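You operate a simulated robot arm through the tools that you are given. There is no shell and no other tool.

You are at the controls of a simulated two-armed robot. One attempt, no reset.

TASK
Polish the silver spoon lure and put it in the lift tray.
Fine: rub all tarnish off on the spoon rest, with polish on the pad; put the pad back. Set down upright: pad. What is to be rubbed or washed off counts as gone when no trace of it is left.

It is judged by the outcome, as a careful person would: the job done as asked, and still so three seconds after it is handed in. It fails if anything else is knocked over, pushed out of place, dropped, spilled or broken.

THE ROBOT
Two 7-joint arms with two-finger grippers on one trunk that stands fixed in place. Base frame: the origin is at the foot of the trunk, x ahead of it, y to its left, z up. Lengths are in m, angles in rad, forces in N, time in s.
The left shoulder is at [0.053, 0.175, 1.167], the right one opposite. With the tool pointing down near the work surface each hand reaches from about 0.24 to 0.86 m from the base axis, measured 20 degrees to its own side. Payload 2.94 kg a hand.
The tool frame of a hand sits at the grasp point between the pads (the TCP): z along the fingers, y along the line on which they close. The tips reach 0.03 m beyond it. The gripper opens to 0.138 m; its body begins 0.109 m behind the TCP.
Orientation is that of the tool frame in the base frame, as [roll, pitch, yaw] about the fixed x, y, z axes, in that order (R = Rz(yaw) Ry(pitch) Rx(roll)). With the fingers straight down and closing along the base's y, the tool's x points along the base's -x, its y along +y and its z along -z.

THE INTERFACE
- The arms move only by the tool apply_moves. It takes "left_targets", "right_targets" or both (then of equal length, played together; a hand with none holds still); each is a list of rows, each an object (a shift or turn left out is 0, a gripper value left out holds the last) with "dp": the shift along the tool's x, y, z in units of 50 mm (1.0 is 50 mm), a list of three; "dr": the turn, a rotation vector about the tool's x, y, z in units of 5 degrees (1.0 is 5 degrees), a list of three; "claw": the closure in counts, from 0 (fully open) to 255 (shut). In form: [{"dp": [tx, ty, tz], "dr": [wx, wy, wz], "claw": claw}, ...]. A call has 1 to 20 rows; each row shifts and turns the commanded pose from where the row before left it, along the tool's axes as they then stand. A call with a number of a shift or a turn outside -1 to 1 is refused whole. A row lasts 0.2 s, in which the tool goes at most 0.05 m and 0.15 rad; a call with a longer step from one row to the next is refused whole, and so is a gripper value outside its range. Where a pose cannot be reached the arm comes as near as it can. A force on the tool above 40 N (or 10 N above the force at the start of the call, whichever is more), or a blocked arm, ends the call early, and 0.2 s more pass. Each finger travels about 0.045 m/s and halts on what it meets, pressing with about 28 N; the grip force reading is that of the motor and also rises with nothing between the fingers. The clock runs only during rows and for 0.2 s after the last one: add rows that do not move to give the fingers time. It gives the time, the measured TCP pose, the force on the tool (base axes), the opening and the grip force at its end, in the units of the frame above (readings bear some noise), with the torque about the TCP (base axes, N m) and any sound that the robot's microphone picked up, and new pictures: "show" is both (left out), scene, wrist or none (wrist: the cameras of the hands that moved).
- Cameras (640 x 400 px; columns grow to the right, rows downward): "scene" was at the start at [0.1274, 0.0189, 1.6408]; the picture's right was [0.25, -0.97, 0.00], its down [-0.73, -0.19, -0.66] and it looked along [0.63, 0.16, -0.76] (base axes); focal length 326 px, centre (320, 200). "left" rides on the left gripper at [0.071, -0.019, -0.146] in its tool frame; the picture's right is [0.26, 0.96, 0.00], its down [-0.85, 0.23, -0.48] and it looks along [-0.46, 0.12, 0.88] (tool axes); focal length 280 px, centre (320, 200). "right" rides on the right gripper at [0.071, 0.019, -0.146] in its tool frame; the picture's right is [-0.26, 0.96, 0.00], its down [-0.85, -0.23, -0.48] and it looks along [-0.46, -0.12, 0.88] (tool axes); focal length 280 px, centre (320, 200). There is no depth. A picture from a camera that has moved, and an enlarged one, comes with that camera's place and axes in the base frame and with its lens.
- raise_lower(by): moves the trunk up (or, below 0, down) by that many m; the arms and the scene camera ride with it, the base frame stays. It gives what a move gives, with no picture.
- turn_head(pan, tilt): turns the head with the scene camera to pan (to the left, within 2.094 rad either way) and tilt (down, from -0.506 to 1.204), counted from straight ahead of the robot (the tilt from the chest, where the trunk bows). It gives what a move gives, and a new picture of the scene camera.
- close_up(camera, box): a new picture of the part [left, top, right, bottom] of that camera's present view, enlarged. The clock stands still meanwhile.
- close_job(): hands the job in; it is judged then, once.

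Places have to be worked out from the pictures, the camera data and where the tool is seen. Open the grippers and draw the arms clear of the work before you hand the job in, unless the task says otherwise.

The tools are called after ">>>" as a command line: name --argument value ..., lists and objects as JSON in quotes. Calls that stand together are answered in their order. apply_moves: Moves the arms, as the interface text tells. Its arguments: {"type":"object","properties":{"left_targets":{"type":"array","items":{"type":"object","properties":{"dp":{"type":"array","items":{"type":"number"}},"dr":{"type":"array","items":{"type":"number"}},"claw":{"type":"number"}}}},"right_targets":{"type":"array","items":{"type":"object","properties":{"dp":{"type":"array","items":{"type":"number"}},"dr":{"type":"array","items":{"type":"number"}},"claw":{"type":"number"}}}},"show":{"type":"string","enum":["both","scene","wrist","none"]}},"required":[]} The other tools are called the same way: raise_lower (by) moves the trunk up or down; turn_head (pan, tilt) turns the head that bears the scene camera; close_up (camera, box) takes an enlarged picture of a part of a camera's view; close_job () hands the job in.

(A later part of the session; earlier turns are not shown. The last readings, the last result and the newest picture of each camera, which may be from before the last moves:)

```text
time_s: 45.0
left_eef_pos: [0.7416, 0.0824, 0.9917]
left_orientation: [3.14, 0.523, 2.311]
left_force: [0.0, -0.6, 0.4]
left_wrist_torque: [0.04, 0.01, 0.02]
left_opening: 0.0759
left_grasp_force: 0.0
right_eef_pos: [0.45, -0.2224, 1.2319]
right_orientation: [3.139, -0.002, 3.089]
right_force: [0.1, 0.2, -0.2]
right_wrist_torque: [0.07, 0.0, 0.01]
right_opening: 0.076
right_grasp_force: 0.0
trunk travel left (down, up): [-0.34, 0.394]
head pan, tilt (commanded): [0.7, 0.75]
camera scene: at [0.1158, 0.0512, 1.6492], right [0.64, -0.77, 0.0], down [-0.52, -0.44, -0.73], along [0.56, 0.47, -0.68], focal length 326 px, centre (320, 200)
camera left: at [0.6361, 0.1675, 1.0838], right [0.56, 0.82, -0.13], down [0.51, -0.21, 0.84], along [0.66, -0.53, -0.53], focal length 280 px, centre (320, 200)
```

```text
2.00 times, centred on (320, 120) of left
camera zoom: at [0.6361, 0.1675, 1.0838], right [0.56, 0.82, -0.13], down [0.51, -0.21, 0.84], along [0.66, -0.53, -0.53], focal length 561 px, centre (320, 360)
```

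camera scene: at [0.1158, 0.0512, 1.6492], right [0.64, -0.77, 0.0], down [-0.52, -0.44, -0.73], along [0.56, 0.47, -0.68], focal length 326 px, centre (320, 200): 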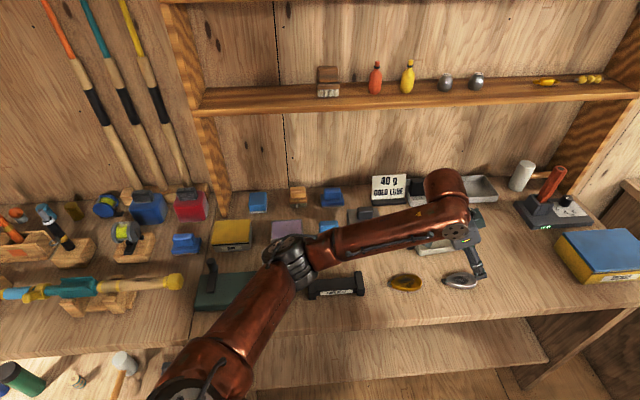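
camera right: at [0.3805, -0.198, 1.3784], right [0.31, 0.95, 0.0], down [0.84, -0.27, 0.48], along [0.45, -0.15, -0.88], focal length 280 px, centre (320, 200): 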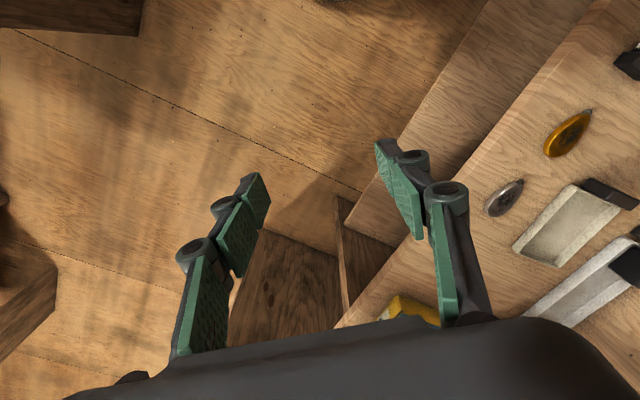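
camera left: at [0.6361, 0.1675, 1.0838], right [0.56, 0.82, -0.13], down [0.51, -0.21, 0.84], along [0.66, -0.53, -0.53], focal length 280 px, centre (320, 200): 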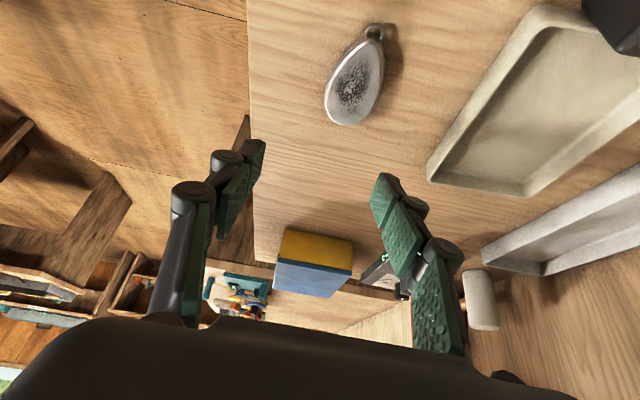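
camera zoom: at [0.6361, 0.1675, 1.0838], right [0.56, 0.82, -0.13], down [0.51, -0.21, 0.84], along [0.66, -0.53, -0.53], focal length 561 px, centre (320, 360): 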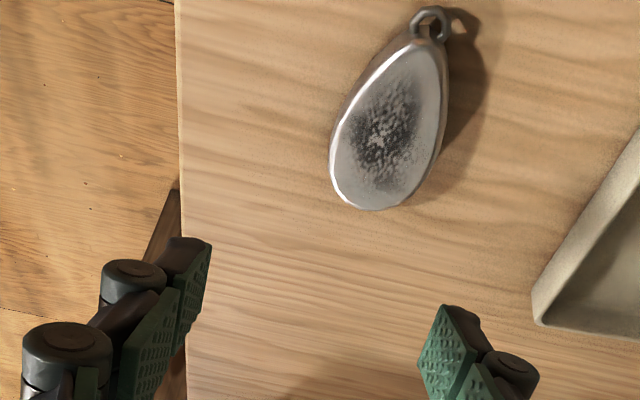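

The left hand is over the lure (lure body mid ≈ (0.770,0.076), axis ≈ −47.5°, matching the hand's yaw). Reducing tilt to 15° and descending to z≈0.92.

>>> apply_moves --left_targets '[{"dr": [0, 1, 0]}, {"dr": [0, 1, 0]}, {"dr": [0, 1, 0]}, {"dp": [-0.017, 0.165, 0.747]}, {"dp": [-0.017, 0.165, 0.747]}, {}, {}]'

>>> close_up --camera "left" --box '[200, 40, 440, 240]'

>>> close_up --camera "scene" --box '[420, 230, 520, 310]'

```text
time_s: 46.6
left_eef_pos: [0.765, 0.0806, 0.9221]
left_orientation: [3.141, 0.26, 2.312]
left_force: [-0.3, 0.1, 0.3]
left_wrist_torque: [-0.02, -0.02, -0.01]
left_opening: 0.0758
left_grasp_force: 0.2
right_eef_pos: [0.45, -0.222, 1.2315]
right_orientation: [-3.141, -0.001, 3.089]
right_force: [0.9, 0.0, 0.3]
right_wrist_torque: [-0.01, 0.01, -0.02]
right_opening: 0.0757
right_grasp_force: 0.1
trunk travel left (down, up): [-0.34, 0.394]
head pan, tilt (commanded): [0.7, 0.75]
camera scene: at [0.1158, 0.052, 1.6492], right [0.64, -0.77, 0.0], down [-0.52, -0.44, -0.73], along [0.56, 0.47, -0.68], focal length 326 px, centre (320, 200)
camera left: at [0.6801, 0.144, 1.0452], right [0.54, 0.84, -0.07], down [0.64, -0.36, 0.68], along [0.55, -0.41, -0.73], focal length 280 px, centre (320, 200)
```

scene: 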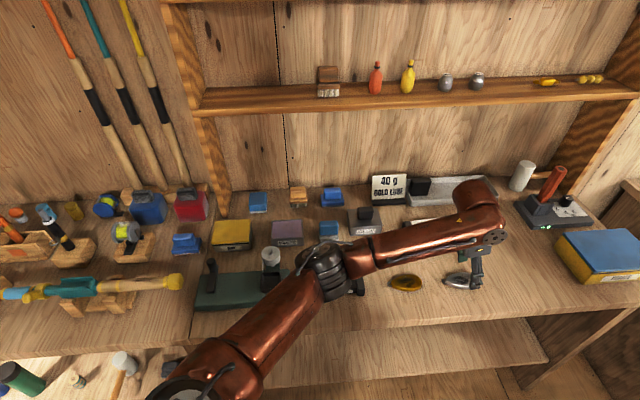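
left: 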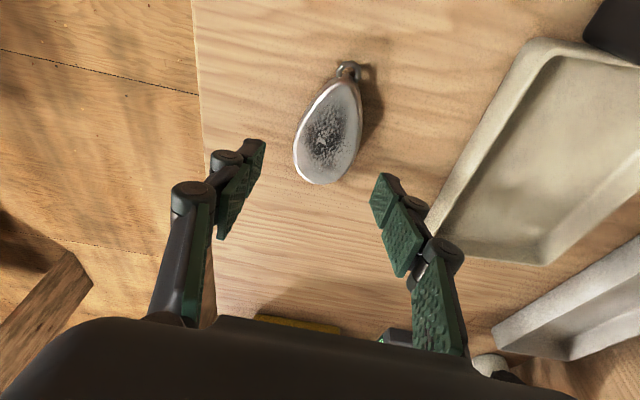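

```text
2.00 times, centred on (320, 140) of left
camera zoom: at [0.6801, 0.144, 1.0452], right [0.54, 0.84, -0.07], down [0.64, -0.36, 0.68], along [0.55, -0.41, -0.73], focal length 561 px, centre (320, 320)
```

zoom: 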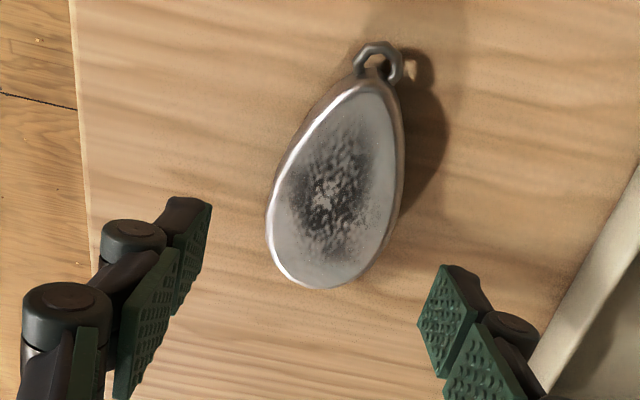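

```text
5.00 times, centred on (470, 270) of scene
camera zoom: at [0.1158, 0.052, 1.6492], right [0.64, -0.77, 0.0], down [-0.52, -0.44, -0.73], along [0.56, 0.47, -0.68], focal length 1628 px, centre (-430, -150)
```

zoom: 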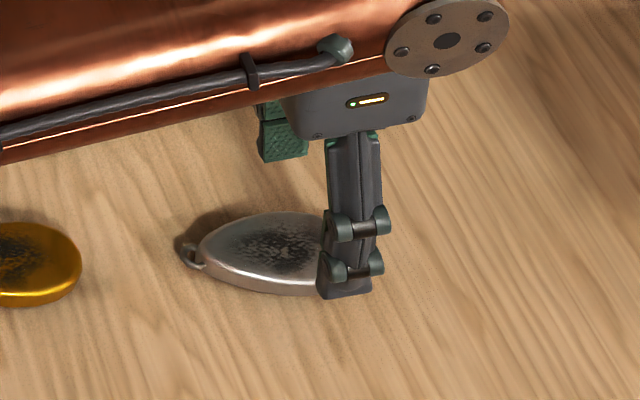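

The grasp axis meets the lure near its widest part, well aligned. Descending to z≈0.884 (tips a couple of mm above the table).

>>> apply_moves --left_targets '[{"dp": [0.04, 0.02, 0.252]}, {"dp": [0.04, 0.02, 0.252]}, {"dp": [0.04, 0.02, 0.22]}, {}, {}]'

>>> close_up --camera "left" --box '[200, 60, 440, 260]'

>>> close_up --camera "scene" --box '[420, 230, 520, 310]'

```text
time_s: 47.8
left_eef_pos: [0.7706, 0.0804, 0.8864]
left_orientation: [-3.141, 0.262, 2.314]
left_force: [-0.1, -0.2, -0.4]
left_wrist_torque: [-0.02, -0.01, -0.01]
left_opening: 0.0758
left_grasp_force: 0.1
right_eef_pos: [0.4507, -0.2217, 1.2304]
right_orientation: [-3.141, 0.001, 3.09]
right_force: [-0.2, -0.6, -0.1]
right_wrist_torque: [-0.02, -0.01, 0.03]
right_opening: 0.0758
right_grasp_force: 0.1
trunk travel left (down, up): [-0.34, 0.394]
head pan, tilt (commanded): [0.7, 0.75]
camera scene: at [0.1156, 0.0522, 1.6492], right [0.64, -0.77, 0.0], down [-0.52, -0.44, -0.73], along [0.56, 0.47, -0.68], focal length 326 px, centre (320, 200)
camera left: at [0.6846, 0.1454, 1.01], right [0.54, 0.84, -0.07], down [0.64, -0.36, 0.68], along [0.55, -0.41, -0.73], focal length 280 px, centre (320, 200)
```

scene: 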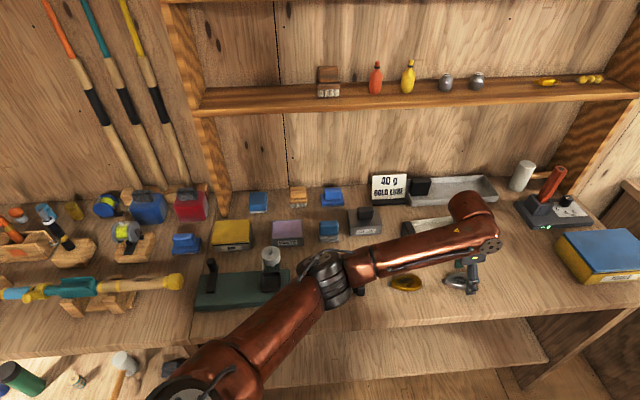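
left: 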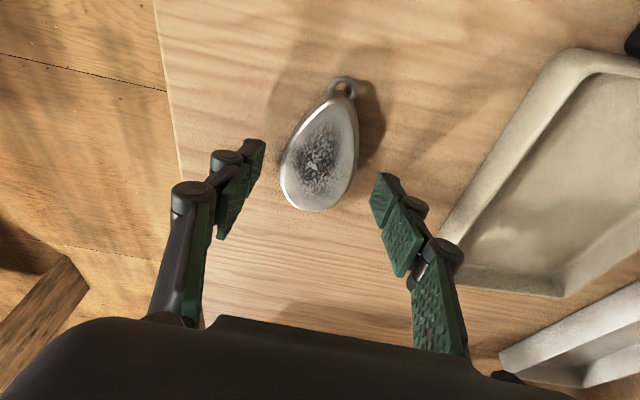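

```text
2.00 times, centred on (320, 160) of left
camera zoom: at [0.6846, 0.1454, 1.01], right [0.54, 0.84, -0.07], down [0.64, -0.36, 0.68], along [0.55, -0.41, -0.73], focal length 561 px, centre (320, 280)
```

zoom: 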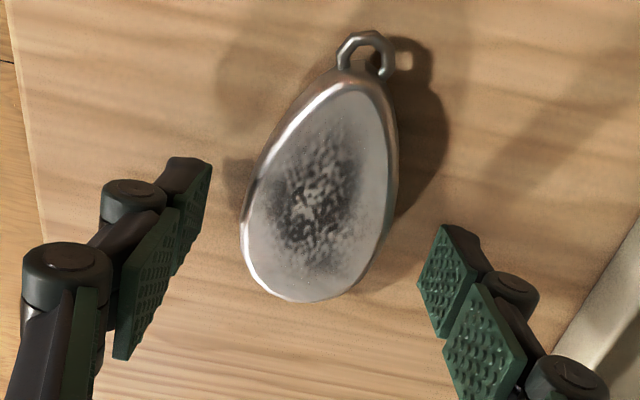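

```text
5.00 times, centred on (470, 270) of scene
camera zoom: at [0.1156, 0.0522, 1.6492], right [0.64, -0.77, 0.0], down [-0.52, -0.44, -0.73], along [0.56, 0.47, -0.68], focal length 1628 px, centre (-430, -150)
```

zoom: 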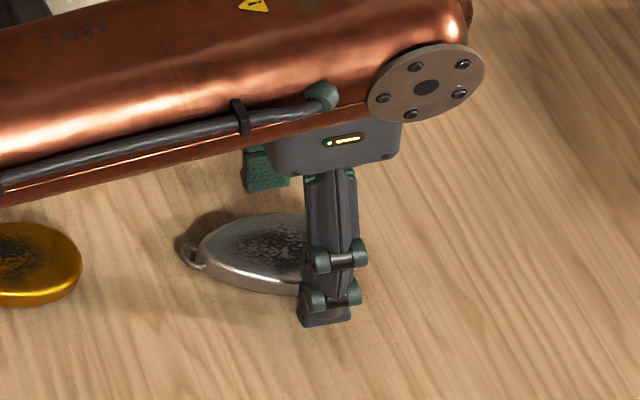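

Fingers straddle the lure's middle. Lowering 2 mm more and closing.

>>> apply_moves --left_targets '[{"dp": [0.01, 0, 0.04]}, {"claw": 255}, {}, {}, {}, {}, {}]'

>>> close_up --camera "left" --box '[200, 60, 440, 260]'

```text
time_s: 49.4
left_eef_pos: [0.7687, 0.0803, 0.8843]
left_orientation: [3.141, 0.262, 2.312]
left_force: [0.6, -1.3, 0.5]
left_wrist_torque: [-0.04, -0.01, -0.01]
left_opening: 0.0482
left_grasp_force: 27.3
right_eef_pos: [0.4497, -0.2219, 1.232]
right_orientation: [3.14, 0.001, 3.089]
right_force: [-0.8, 0.0, -0.4]
right_wrist_torque: [-0.01, 0.01, 0.01]
right_opening: 0.0758
right_grasp_force: 0.0
trunk travel left (down, up): [-0.34, 0.394]
head pan, tilt (commanded): [0.7, 0.75]
camera scene: at [0.1154, 0.0521, 1.6492], right [0.64, -0.77, 0.0], down [-0.52, -0.44, -0.73], along [0.56, 0.47, -0.68], focal length 326 px, centre (320, 200)
camera left: at [0.684, 0.1445, 1.0078], right [0.54, 0.84, -0.07], down [0.64, -0.36, 0.68], along [0.55, -0.41, -0.73], focal length 280 px, centre (320, 200)
```

scene: 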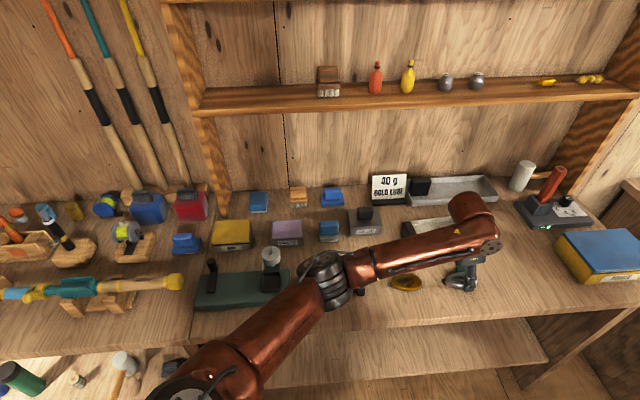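
left: 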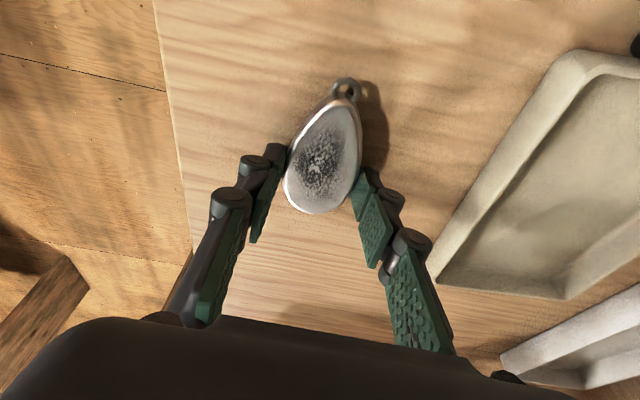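

```text
2.00 times, centred on (320, 160) of left
camera zoom: at [0.684, 0.1445, 1.0078], right [0.54, 0.84, -0.07], down [0.64, -0.36, 0.68], along [0.55, -0.41, -0.73], focal length 561 px, centre (320, 280)
```

zoom: 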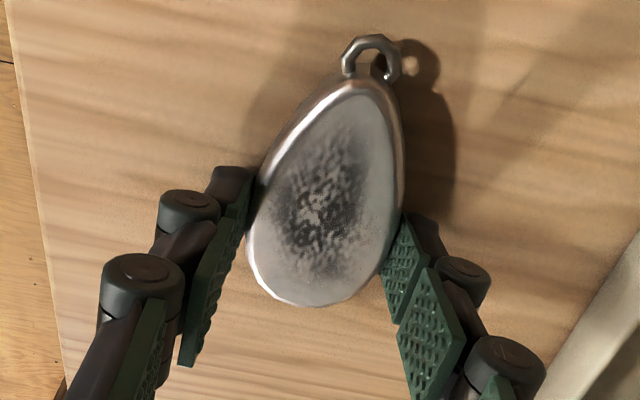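

Lure gripped across its width (0.048 m, 27 N). Lifting straight up.

>>> apply_moves --left_targets '[{"dp": [-0.1, 0, -0.38]}, {"dp": [-0.2, 0, -0.75]}, {"dp": [-0.2, 0, -0.75]}, {}, {}]'

>>> close_up --camera "left" --box '[200, 60, 440, 260]'

>>> close_up --camera "scene" --box '[400, 220, 520, 310]'

```text
time_s: 50.6
left_eef_pos: [0.77, 0.0773, 0.9821]
left_orientation: [3.141, 0.261, 2.314]
left_force: [-0.6, -0.2, -1.7]
left_wrist_torque: [0.01, -0.02, 0.01]
left_opening: 0.0484
left_grasp_force: 28.4
right_eef_pos: [0.4495, -0.2224, 1.2325]
right_orientation: [3.141, 0.0, 3.088]
right_force: [-0.1, 0.2, 0.4]
right_wrist_torque: [-0.01, -0.06, -0.02]
right_opening: 0.0757
right_grasp_force: 0.1
trunk travel left (down, up): [-0.34, 0.394]
head pan, tilt (commanded): [0.7, 0.75]
camera scene: at [0.1153, 0.0519, 1.6492], right [0.64, -0.77, 0.0], down [-0.52, -0.44, -0.73], along [0.56, 0.47, -0.68], focal length 326 px, centre (320, 200)
camera left: at [0.6839, 0.1426, 1.1054], right [0.54, 0.84, -0.07], down [0.64, -0.36, 0.68], along [0.55, -0.41, -0.73], focal length 280 px, centre (320, 200)
```

scene: 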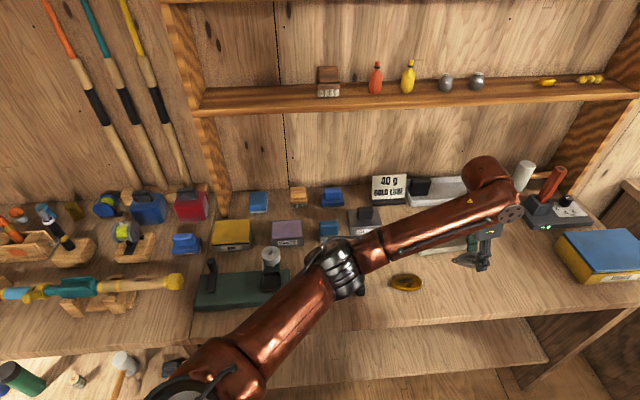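
left: 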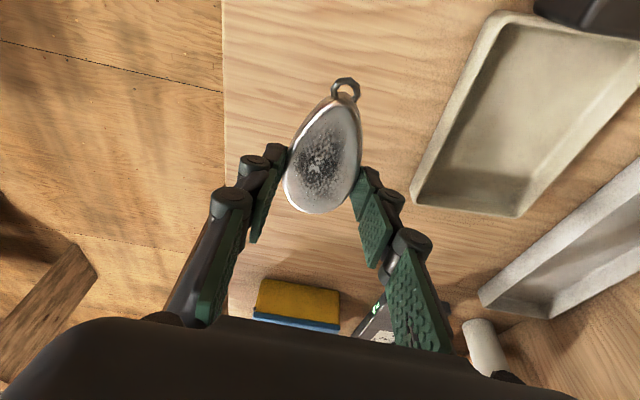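

```text
2.00 times, centred on (320, 160) of left
camera zoom: at [0.6839, 0.1426, 1.1054], right [0.54, 0.84, -0.07], down [0.64, -0.36, 0.68], along [0.55, -0.41, -0.73], focal length 561 px, centre (320, 280)
```

zoom: 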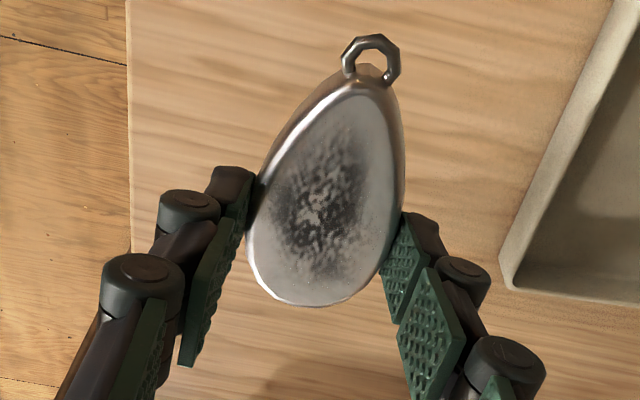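

```text
4.44 times, centred on (460, 265) of scene
camera zoom: at [0.1153, 0.0519, 1.6492], right [0.64, -0.77, 0.0], down [-0.52, -0.44, -0.73], along [0.56, 0.47, -0.68], focal length 1447 px, centre (-302, -89)
```

zoom: 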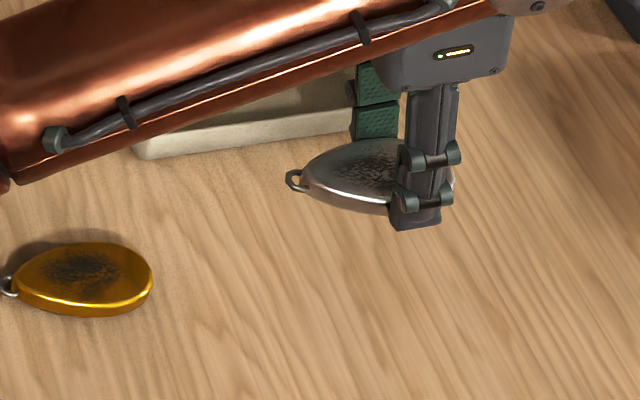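

Lure is lifted and level in the grip. Carrying it at height over to the lure rest.

>>> apply_moves --left_targets '[{"dp": [0.871, -0.013, -0.2335]}, {"dp": [0.871, -0.013, -0.2335]}, {"dp": [0.871, -0.013, -0.2335]}, {"dp": [0.871, -0.013, -0.2335]}, {"dp": [0.871, -0.013, -0.2335]}, {"dp": [0.871, -0.013, -0.2335]}, {"dp": [0.871, -0.013, -0.2335]}, {"dp": [0.871, -0.013, -0.2335]}, {}, {}]'

>>> close_up --camera "left" --box '[200, 40, 440, 240]'

>>> close_up --camera "scene" --box '[280, 230, 400, 320]'

```text
time_s: 52.8
left_eef_pos: [0.5231, 0.3395, 0.9827]
left_orientation: [-3.141, 0.26, 2.312]
left_force: [0.2, 0.1, -1.2]
left_wrist_torque: [-0.03, -0.03, 0.0]
left_opening: 0.0482
left_grasp_force: 27.9
right_eef_pos: [0.4485, -0.2207, 1.2328]
right_orientation: [-3.14, 0.001, 3.089]
right_force: [0.2, -0.1, -0.3]
right_wrist_torque: [-0.01, -0.01, -0.03]
right_opening: 0.0759
right_grasp_force: 0.1
trunk travel left (down, up): [-0.34, 0.394]
head pan, tilt (commanded): [0.7, 0.75]
camera scene: at [0.1146, 0.0533, 1.6493], right [0.64, -0.76, 0.0], down [-0.52, -0.44, -0.73], along [0.56, 0.47, -0.68], focal length 326 px, centre (320, 200)
camera left: at [0.4372, 0.4051, 1.106], right [0.54, 0.84, -0.07], down [0.64, -0.36, 0.68], along [0.55, -0.41, -0.73], focal length 280 px, centre (320, 200)
```

scene: 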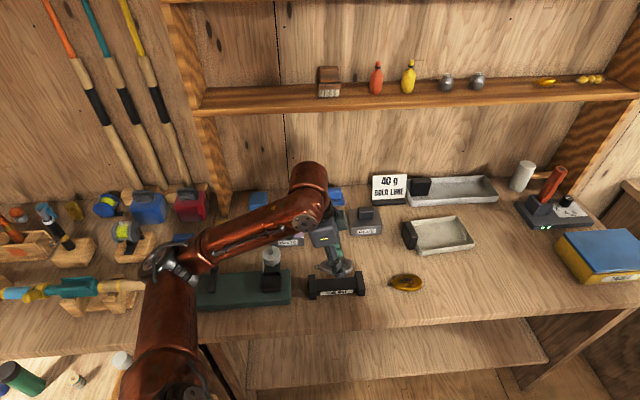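
left: 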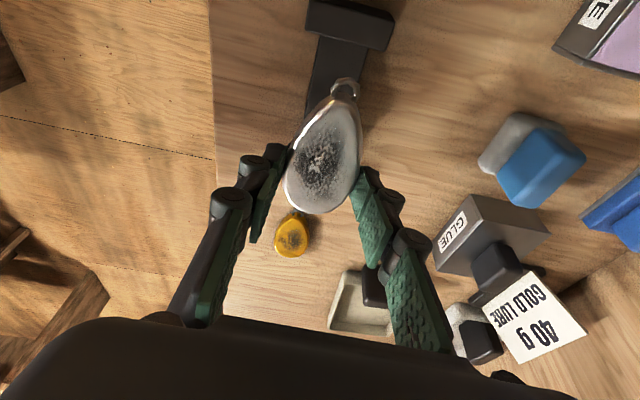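

```text
2.00 times, centred on (320, 140) of left
camera zoom: at [0.4372, 0.4051, 1.106], right [0.54, 0.84, -0.07], down [0.64, -0.36, 0.68], along [0.55, -0.41, -0.73], focal length 561 px, centre (320, 320)
```

zoom: 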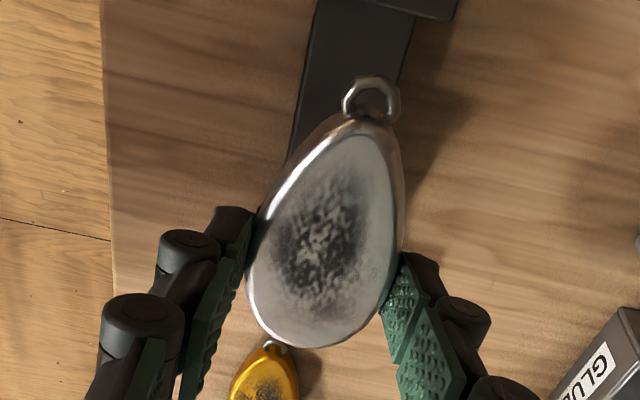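

```text
4.44 times, centred on (340, 275) of scene
camera zoom: at [0.1146, 0.0533, 1.6493], right [0.64, -0.76, 0.0], down [-0.52, -0.44, -0.73], along [0.56, 0.47, -0.68], focal length 1447 px, centre (231, -133)
```

zoom: 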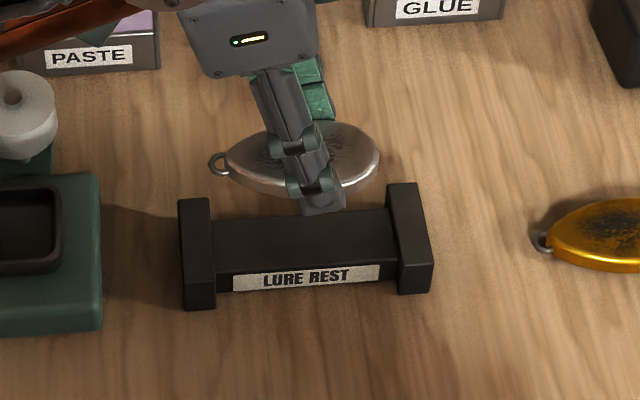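

The lure hangs above and slightly behind the rest in view. I'll zoom to measure the rest's uprights and the lure precisely.

>>> close_up --camera "scene" --box '[305, 245, 385, 305]'

>>> close_up --camera "left" --box '[280, 0, 420, 120]'

```text
6.67 times, centred on (345, 275) of scene
camera zoom: at [0.1146, 0.0533, 1.6493], right [0.64, -0.76, 0.0], down [-0.52, -0.44, -0.73], along [0.56, 0.47, -0.68], focal length 2170 px, centre (153, -300)
```

zoom: 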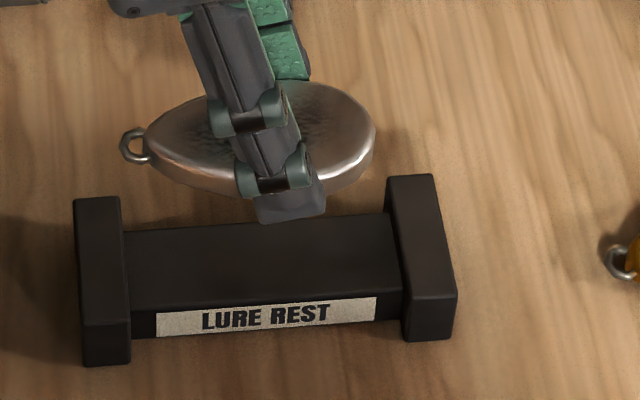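

```text
3.33 times, centred on (350, 60) of left
camera zoom: at [0.4372, 0.4051, 1.106], right [0.54, 0.84, -0.07], down [0.64, -0.36, 0.68], along [0.55, -0.41, -0.73], focal length 935 px, centre (220, 667)
```

zoom: 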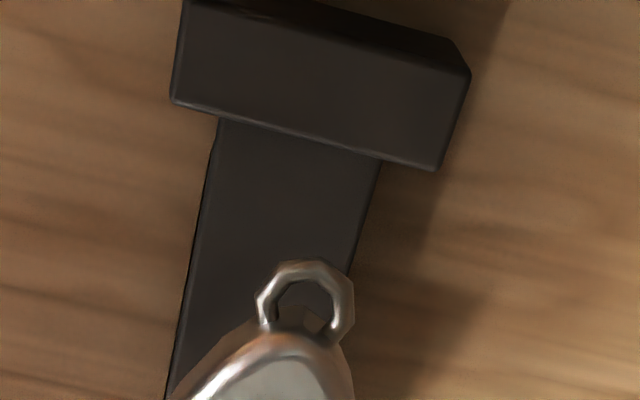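

Rest: centre ≈ (0.522,0.338), axis −45°, gap ≈0.11 m, beam top z≈0.871; the lure (0.099 m) sits ~6 mm back of the TCP at −48°. Rotating 2.6°, shifting 6 mm, and lowering to z≈0.933.

>>> apply_moves --left_targets '[{"dr": [-0.135, 0, -0.502]}, {"dp": [0.074, -0.02, 0.498]}, {"dp": [0.074, -0.02, 0.498]}, {}, {}]'

>>> close_up --camera "scene" --box '[305, 245, 385, 305]'

>>> close_up --camera "left" --box '[200, 40, 440, 240]'

```text
time_s: 54.0
left_eef_pos: [0.5257, 0.3355, 0.9313]
left_orientation: [3.14, 0.264, 2.358]
left_force: [-0.2, 0.5, -1.1]
left_wrist_torque: [0.01, -0.01, -0.01]
left_opening: 0.0484
left_grasp_force: 27.3
right_eef_pos: [0.4504, -0.2215, 1.2323]
right_orientation: [3.14, 0.002, 3.09]
right_force: [0.5, 0.0, 0.2]
right_wrist_torque: [0.03, -0.01, -0.03]
right_opening: 0.0758
right_grasp_force: 0.1
trunk travel left (down, up): [-0.34, 0.394]
head pan, tilt (commanded): [0.7, 0.75]
camera scene: at [0.1155, 0.0526, 1.6492], right [0.64, -0.77, 0.0], down [-0.52, -0.44, -0.73], along [0.56, 0.47, -0.68], focal length 326 px, centre (320, 200)
camera left: at [0.4361, 0.3965, 1.0541], right [0.5, 0.86, -0.07], down [0.66, -0.33, 0.68], along [0.56, -0.39, -0.73], focal length 280 px, centre (320, 200)
```

scene: 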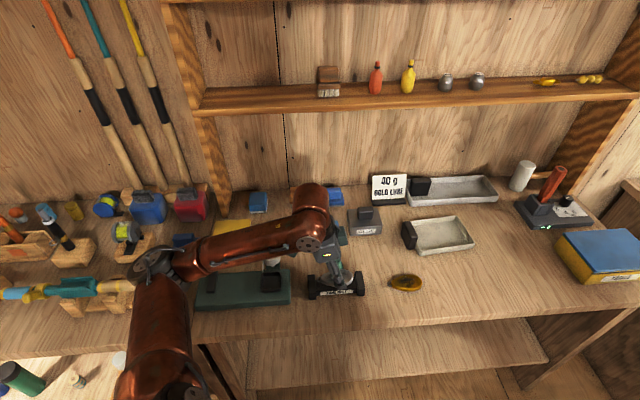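
left: 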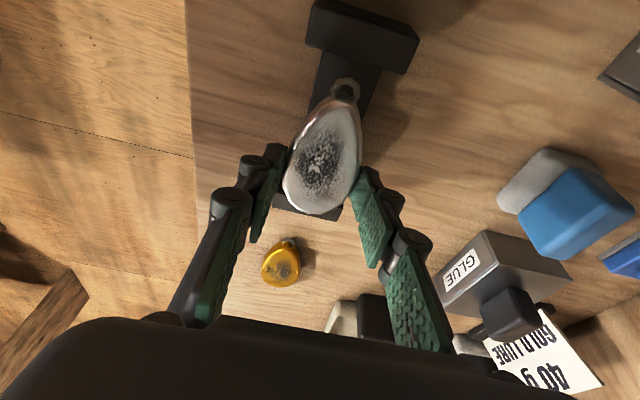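

```text
6.67 times, centred on (345, 275) of scene
camera zoom: at [0.1155, 0.0526, 1.6492], right [0.64, -0.77, 0.0], down [-0.52, -0.44, -0.73], along [0.56, 0.47, -0.68], focal length 2170 px, centre (153, -300)
```

zoom: 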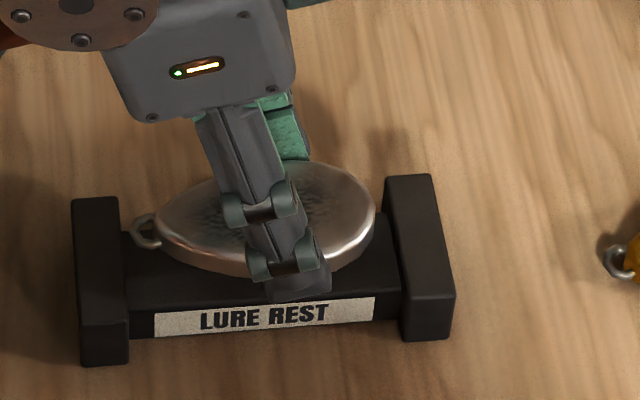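

```text
2.00 times, centred on (320, 140) of left
camera zoom: at [0.4361, 0.3965, 1.0541], right [0.5, 0.86, -0.07], down [0.66, -0.33, 0.68], along [0.56, -0.39, -0.73], focal length 561 px, centre (320, 320)
```

zoom: 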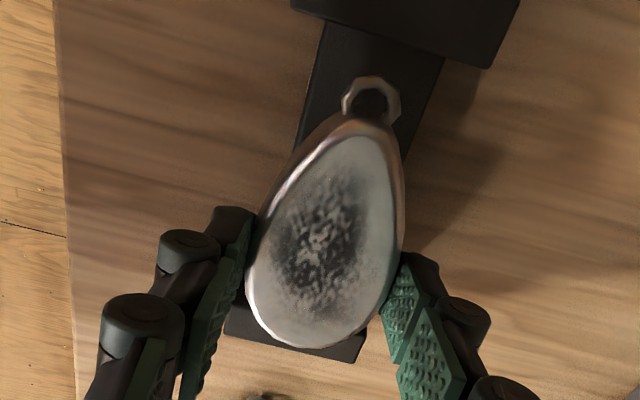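

Lure is aligned between the uprights (mid only ~2 mm off). Fine-correcting and lowering to just above the beam.

>>> apply_moves --left_targets '[{"dr": [-0.078, 0, -0.29]}, {"dp": [0.043, 0.01, 0.22]}, {"dp": [0.043, 0.01, 0.22]}, {}, {}]' --show "none"

>>> close_up --camera "scene" --box '[305, 245, 385, 305]'

>>> close_up --camera "left" --box '[200, 40, 440, 240]'

```text
time_s: 55.2
left_eef_pos: [0.528, 0.3329, 0.9089]
left_orientation: [3.14, 0.263, 2.384]
left_force: [-0.1, 1.2, 5.9]
left_wrist_torque: [0.18, 0.24, -0.07]
left_opening: 0.0484
left_grasp_force: 27.6
right_eef_pos: [0.4508, -0.2222, 1.2326]
right_orientation: [3.141, 0.0, 3.089]
right_force: [-0.5, -0.4, -0.6]
right_wrist_torque: [0.03, 0.0, 0.02]
right_opening: 0.076
right_grasp_force: 0.1
trunk travel left (down, up): [-0.34, 0.394]
head pan, tilt (commanded): [0.7, 0.75]
```

```text
6.67 times, centred on (345, 275) of scene
camera zoom: at [0.1149, 0.0523, 1.6493], right [0.64, -0.77, 0.0], down [-0.52, -0.44, -0.73], along [0.56, 0.47, -0.68], focal length 2170 px, centre (153, -300)
```

zoom: 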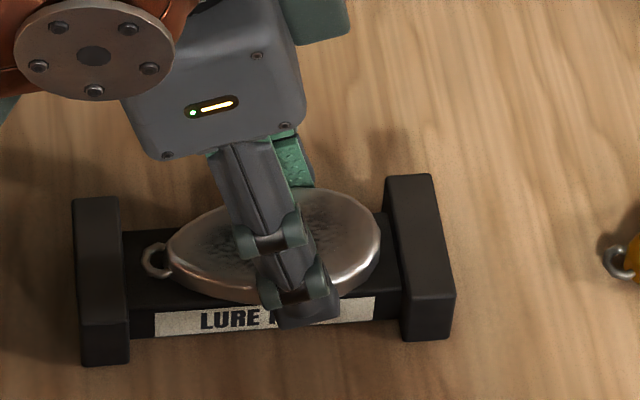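

```text
2.00 times, centred on (320, 140) of left
camera zoom: at [0.4379, 0.3922, 1.0317], right [0.48, 0.88, -0.07], down [0.66, -0.31, 0.68], along [0.58, -0.37, -0.73], focal length 561 px, centre (320, 320)
```

zoom: 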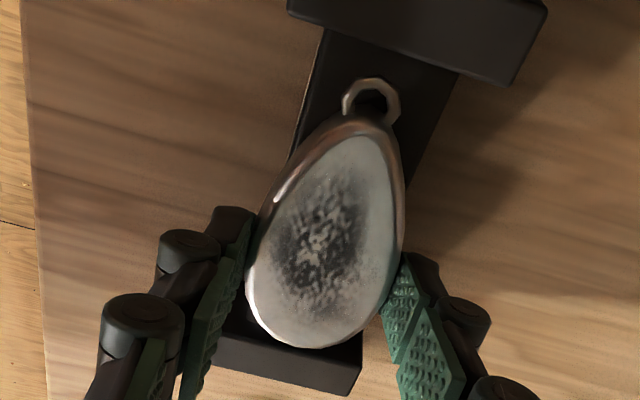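

The lure has touched down on the beam (≈7 N), centred between the uprights. Releasing it and lifting clear.

>>> apply_moves --left_targets '[{"dp": [0, 0, -0.015]}, {"claw": 110}, {}, {}, {}, {"dp": [-0.13, 0, -0.48]}, {"dp": [-0.2, 0, -0.75]}, {"dp": [-0.2, 0, -0.75]}, {}, {}]'

>>> close_up --camera "scene" --box '[305, 245, 385, 305]'

>>> close_up --camera "left" --box '[220, 0, 420, 220]'

```text
time_s: 57.4
left_eef_pos: [0.5262, 0.3352, 1.0138]
left_orientation: [-3.139, 0.263, 2.384]
left_force: [0.1, -1.1, 0.2]
left_wrist_torque: [0.02, -0.01, 0.01]
left_opening: 0.0785
left_grasp_force: 0.0
right_eef_pos: [0.45, -0.2212, 1.2327]
right_orientation: [-3.14, -0.001, 3.089]
right_force: [0.0, 0.7, -0.1]
right_wrist_torque: [0.0, -0.04, 0.0]
right_opening: 0.0758
right_grasp_force: 0.0
trunk travel left (down, up): [-0.34, 0.394]
head pan, tilt (commanded): [0.7, 0.75]
camera scene: at [0.1151, 0.0522, 1.6493], right [0.64, -0.77, 0.0], down [-0.52, -0.44, -0.73], along [0.56, 0.47, -0.68], focal length 326 px, centre (320, 200)
camera left: at [0.4357, 0.3943, 1.1365], right [0.48, 0.88, -0.07], down [0.66, -0.31, 0.68], along [0.57, -0.37, -0.73], focal length 280 px, centre (320, 200)
```

scene: 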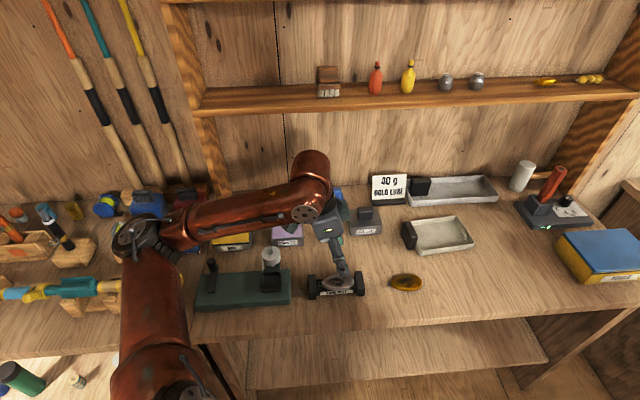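
left: 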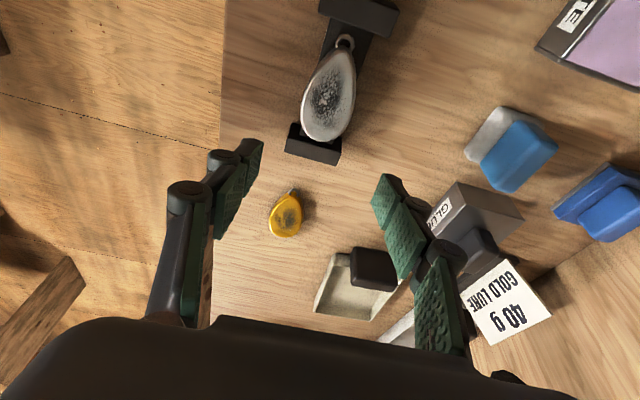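

```text
6.67 times, centred on (345, 275) of scene
camera zoom: at [0.1151, 0.0522, 1.6493], right [0.64, -0.77, 0.0], down [-0.52, -0.44, -0.73], along [0.56, 0.47, -0.68], focal length 2170 px, centre (153, -300)
```

zoom: 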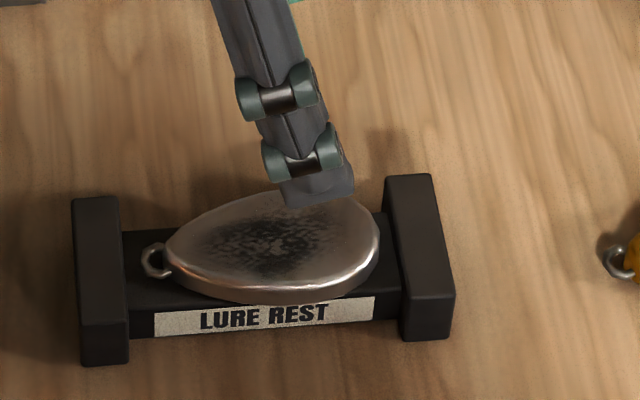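

```text
1.82 times, centred on (320, 110) of left
camera zoom: at [0.4357, 0.3943, 1.1365], right [0.48, 0.88, -0.07], down [0.66, -0.31, 0.68], along [0.57, -0.37, -0.73], focal length 510 px, centre (320, 364)
```

zoom: 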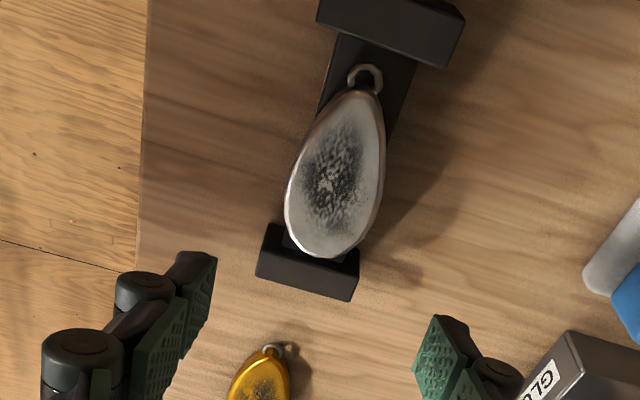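

The lure lies well on the rest, tarnish centred near (0.524, 0.337). Returning the left hand upright and above the pad.

>>> apply_moves --left_targets '[{"dr": [0, 1, 0]}, {"dr": [0, 1, 0]}, {"dr": [0, 1, 0]}, {"dr": [0, 0, 0.33], "claw": 155}, {"dp": [0.027, 0.95, 0]}, {"dp": [0.027, 0.95, 0]}, {"dp": [0.027, 0.95, 0]}, {"dp": [0.027, 0.95, 0]}, {}, {}]'

>>> close_up --camera "left" --box '[220, 60, 420, 220]'

>>> close_up --camera "scene" --box '[305, 245, 385, 305]'

```text
time_s: 59.6
left_eef_pos: [0.6573, 0.4711, 1.0121]
left_orientation: [-3.142, 0.0, 2.354]
left_force: [0.2, -0.8, 0.1]
left_wrist_torque: [0.01, 0.02, -0.02]
left_opening: 0.0541
left_grasp_force: 0.0
right_eef_pos: [0.4511, -0.2214, 1.2314]
right_orientation: [-3.141, -0.003, 3.091]
right_force: [0.1, -1.0, 0.8]
right_wrist_torque: [-0.01, 0.03, 0.01]
right_opening: 0.0758
right_grasp_force: 0.0
trunk travel left (down, up): [-0.34, 0.394]
head pan, tilt (commanded): [0.7, 0.75]
camera scene: at [0.1161, 0.0526, 1.6491], right [0.64, -0.77, 0.0], down [-0.52, -0.44, -0.73], along [0.56, 0.47, -0.68], focal length 326 px, centre (320, 200)
camera left: at [0.5943, 0.5077, 1.1587], right [0.5, 0.87, 0.0], down [0.76, -0.44, 0.48], along [0.41, -0.24, -0.88], focal length 280 px, centre (320, 200)
```

scene: 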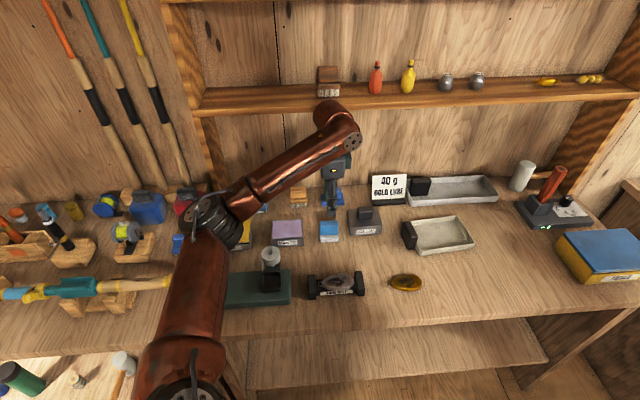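
left: 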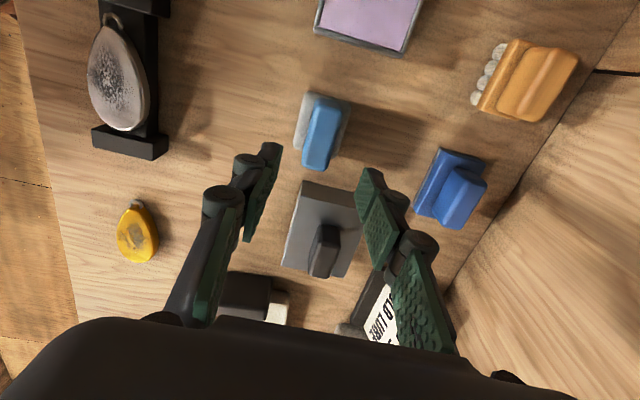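

```text
2.50 times, centred on (320, 140) of left
camera zoom: at [0.5943, 0.5077, 1.1587], right [0.5, 0.87, 0.0], down [0.76, -0.44, 0.48], along [0.41, -0.24, -0.88], focal length 701 px, centre (320, 350)
```

zoom: 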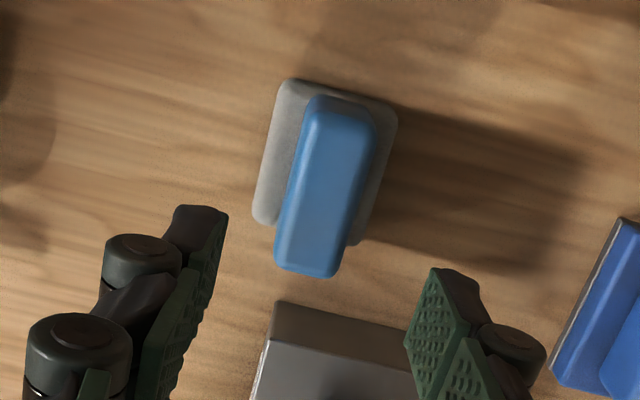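

```text
6.67 times, centred on (345, 275) of scene
camera zoom: at [0.1161, 0.0526, 1.6491], right [0.64, -0.77, 0.0], down [-0.52, -0.44, -0.73], along [0.56, 0.47, -0.68], focal length 2170 px, centre (153, -300)
```

zoom: 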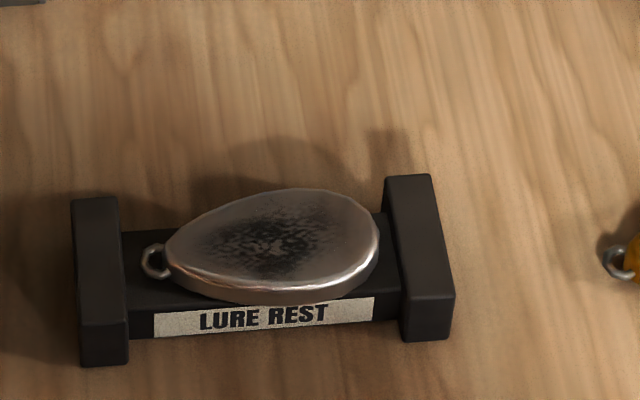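

Hand is over the pad again. Descending and gripping the handle.

>>> apply_moves --left_targets '[{"dp": [0.04, 0.027, 0.8]}, {"dp": [0, 0, 0.8]}, {"dp": [0, 0, 0.4]}, {"dp": [0, 0, 0.15]}, {}, {"claw": 255}, {}, {}, {}, {}, {}]' --show "wrist"

```text
time_s: 62.0
left_eef_pos: [0.6594, 0.4764, 0.9075]
left_orientation: [-3.141, 0.002, 2.356]
left_force: [0.3, -1.0, -0.1]
left_wrist_torque: [0.04, 0.0, 0.0]
left_opening: 0.0253
left_grasp_force: 28.1
right_eef_pos: [0.4508, -0.2204, 1.233]
right_orientation: [-3.141, 0.001, 3.089]
right_force: [0.1, -0.1, -0.9]
right_wrist_torque: [0.0, -0.02, 0.0]
right_opening: 0.076
right_grasp_force: 0.0
trunk travel left (down, up): [-0.34, 0.394]
head pan, tilt (commanded): [0.7, 0.75]
camera left: at [0.5948, 0.5126, 1.0532], right [0.5, 0.87, 0.0], down [0.76, -0.44, 0.48], along [0.41, -0.24, -0.88], focal length 280 px, centre (320, 200)
```

left: 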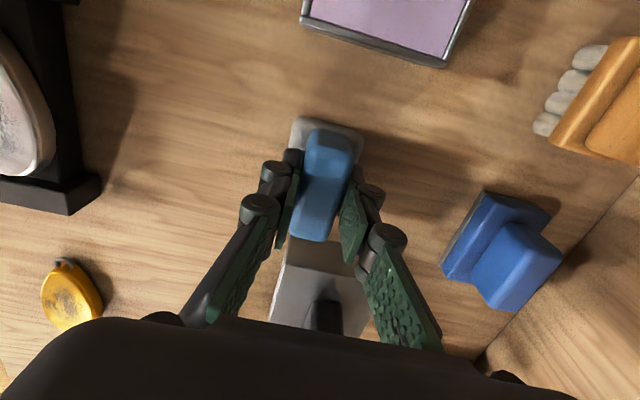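

Pad gripped (TCP z≈0.907). Lifting, then back over the paste for a fresh, full load of polish.

>>> apply_moves --left_targets '[{"dp": [0, 0, -0.5]}, {"dp": [0, 0, -0.8]}, {"dp": [0, 0, -0.8]}, {"dp": [0.841, 0.06, 0]}, {"dp": [0.841, 0.06, 0]}, {"dp": [0.841, 0.06, 0]}, {}, {"dp": [0, 0, 0.6]}, {"dp": [0, 0, 0.5]}, {}, {}]' --show "wrist"

>>> close_up --camera "scene" --box '[250, 190, 340, 260]'

```text
time_s: 64.4
left_eef_pos: [0.5741, 0.5714, 0.9557]
left_orientation: [-3.141, 0.001, 2.356]
left_force: [0.1, 0.5, -1.0]
left_wrist_torque: [0.0, 0.02, 0.0]
left_opening: 0.025
left_grasp_force: 27.7
right_eef_pos: [0.4513, -0.2214, 1.2319]
right_orientation: [3.141, 0.0, 3.089]
right_force: [0.3, 0.8, -0.6]
right_wrist_torque: [0.0, 0.03, 0.05]
right_opening: 0.0756
right_grasp_force: 0.1
trunk travel left (down, up): [-0.34, 0.394]
head pan, tilt (commanded): [0.7, 0.75]
camera left: at [0.5102, 0.608, 1.1026], right [0.5, 0.87, 0.0], down [0.76, -0.44, 0.48], along [0.41, -0.24, -0.88], focal length 280 px, centre (320, 200)
```

left: 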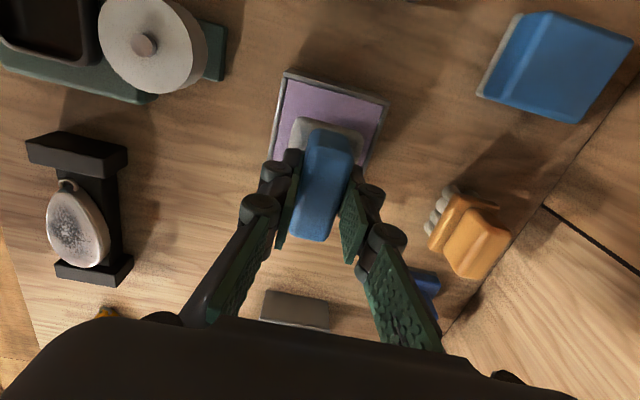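

```text
5.71 times, centred on (295, 225) of scene
camera zoom: at [0.1157, 0.0529, 1.6492], right [0.64, -0.77, 0.0], down [-0.52, -0.44, -0.73], along [0.56, 0.47, -0.68], focal length 1860 px, centre (463, 57)
```

zoom: 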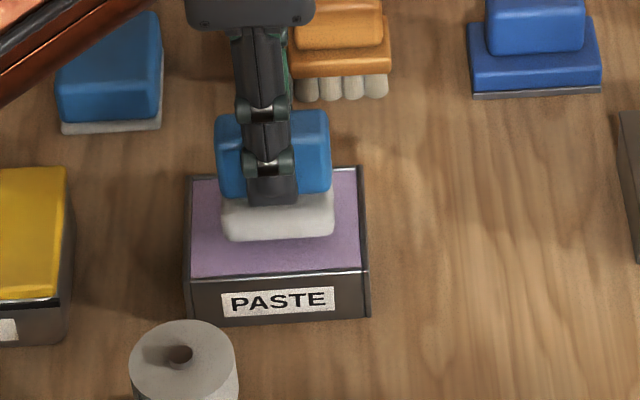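

>>> apply_moves --left_targets '[{"dp": [-0.03, -0.02, 0.06]}, {"dp": [0, 0, 0.06]}, {"dp": [0, 0, 0.05]}, {}]' --show "none"

```text
time_s: 65.4
left_eef_pos: [0.5744, 0.5707, 0.9465]
left_orientation: [3.14, 0.001, 2.355]
left_force: [-0.2, 0.3, -1.0]
left_wrist_torque: [0.01, 0.01, 0.0]
left_opening: 0.0252
left_grasp_force: 28.3
right_eef_pos: [0.4511, -0.2202, 1.2318]
right_orientation: [-3.14, 0.0, 3.09]
right_force: [0.3, -0.1, 0.1]
right_wrist_torque: [-0.01, 0.01, -0.02]
right_opening: 0.0758
right_grasp_force: 0.0
trunk travel left (down, up): [-0.34, 0.394]
head pan, tilt (commanded): [0.7, 0.75]
```

>>> apply_moves --left_targets '[{"dp": [0, 0, 0.05]}, {"dp": [0, 0, 0.03]}, {}]' --show "none"

```text
time_s: 66.2
left_eef_pos: [0.5738, 0.5702, 0.9465]
left_orientation: [3.138, 0.001, 2.356]
left_force: [-3.6, 3.8, 17.7]
left_wrist_torque: [0.24, 0.28, -0.02]
left_opening: 0.0253
left_grasp_force: 27.6
right_eef_pos: [0.449, -0.222, 1.2317]
right_orientation: [3.14, -0.001, 3.09]
right_force: [-0.1, -0.1, -0.3]
right_wrist_torque: [-0.01, -0.03, -0.03]
right_opening: 0.076
right_grasp_force: 0.0
trunk travel left (down, up): [-0.34, 0.394]
head pan, tilt (commanded): [0.7, 0.75]
```

Pressed on paste at ~18 N. A short swirl to load the felt, then lifting.

>>> apply_moves --left_targets '[{"dp": [0.14, 0, -0.02]}, {"dp": [-0.14, 0.08, 0]}, {"dp": [-0.14, -0.08, 0]}, {"dp": [0.14, -0.08, 0]}, {"dp": [0, 0.08, 0]}, {"dp": [0, 0, -0.4]}, {"dp": [0, 0, -0.6]}, {"dp": [0, 0, -0.6]}, {}]' --show "wrist"

>>> close_up --camera "scene" --box '[250, 180, 340, 250]'

```text
time_s: 68.2
left_eef_pos: [0.5727, 0.5689, 1.0229]
left_orientation: [-3.141, 0.0, 2.356]
left_force: [-0.2, -0.3, -1.1]
left_wrist_torque: [0.02, 0.01, 0.01]
left_opening: 0.0255
left_grasp_force: 28.0
right_eef_pos: [0.4506, -0.2222, 1.2325]
right_orientation: [3.141, 0.002, 3.089]
right_force: [-0.8, 0.4, -0.1]
right_wrist_torque: [-0.03, 0.04, -0.01]
right_opening: 0.0757
right_grasp_force: 0.0
trunk travel left (down, up): [-0.34, 0.394]
head pan, tilt (commanded): [0.7, 0.75]
camera left: at [0.51, 0.6039, 1.1696], right [0.5, 0.87, 0.0], down [0.76, -0.44, 0.48], along [0.41, -0.24, -0.88], focal length 280 px, centre (320, 200)
```

left: 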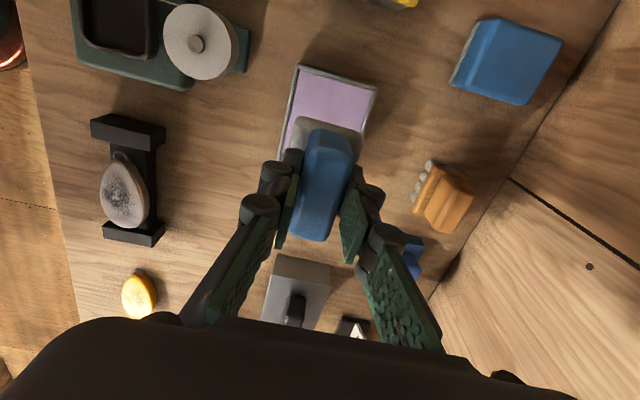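

```text
5.71 times, centred on (295, 215) of scene
camera zoom: at [0.1156, 0.0527, 1.6492], right [0.64, -0.77, 0.0], down [-0.52, -0.44, -0.73], along [0.56, 0.47, -0.68], focal length 1860 px, centre (463, 114)
```

zoom: 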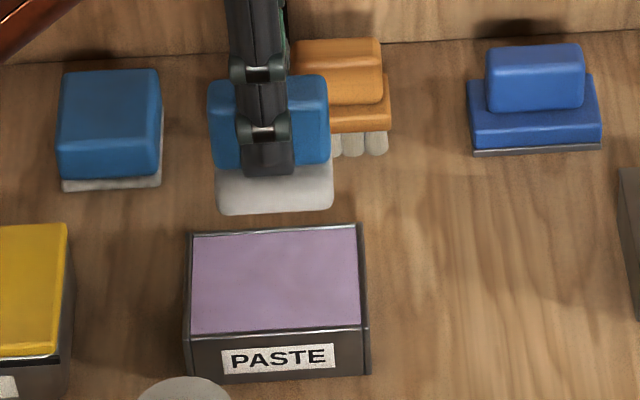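

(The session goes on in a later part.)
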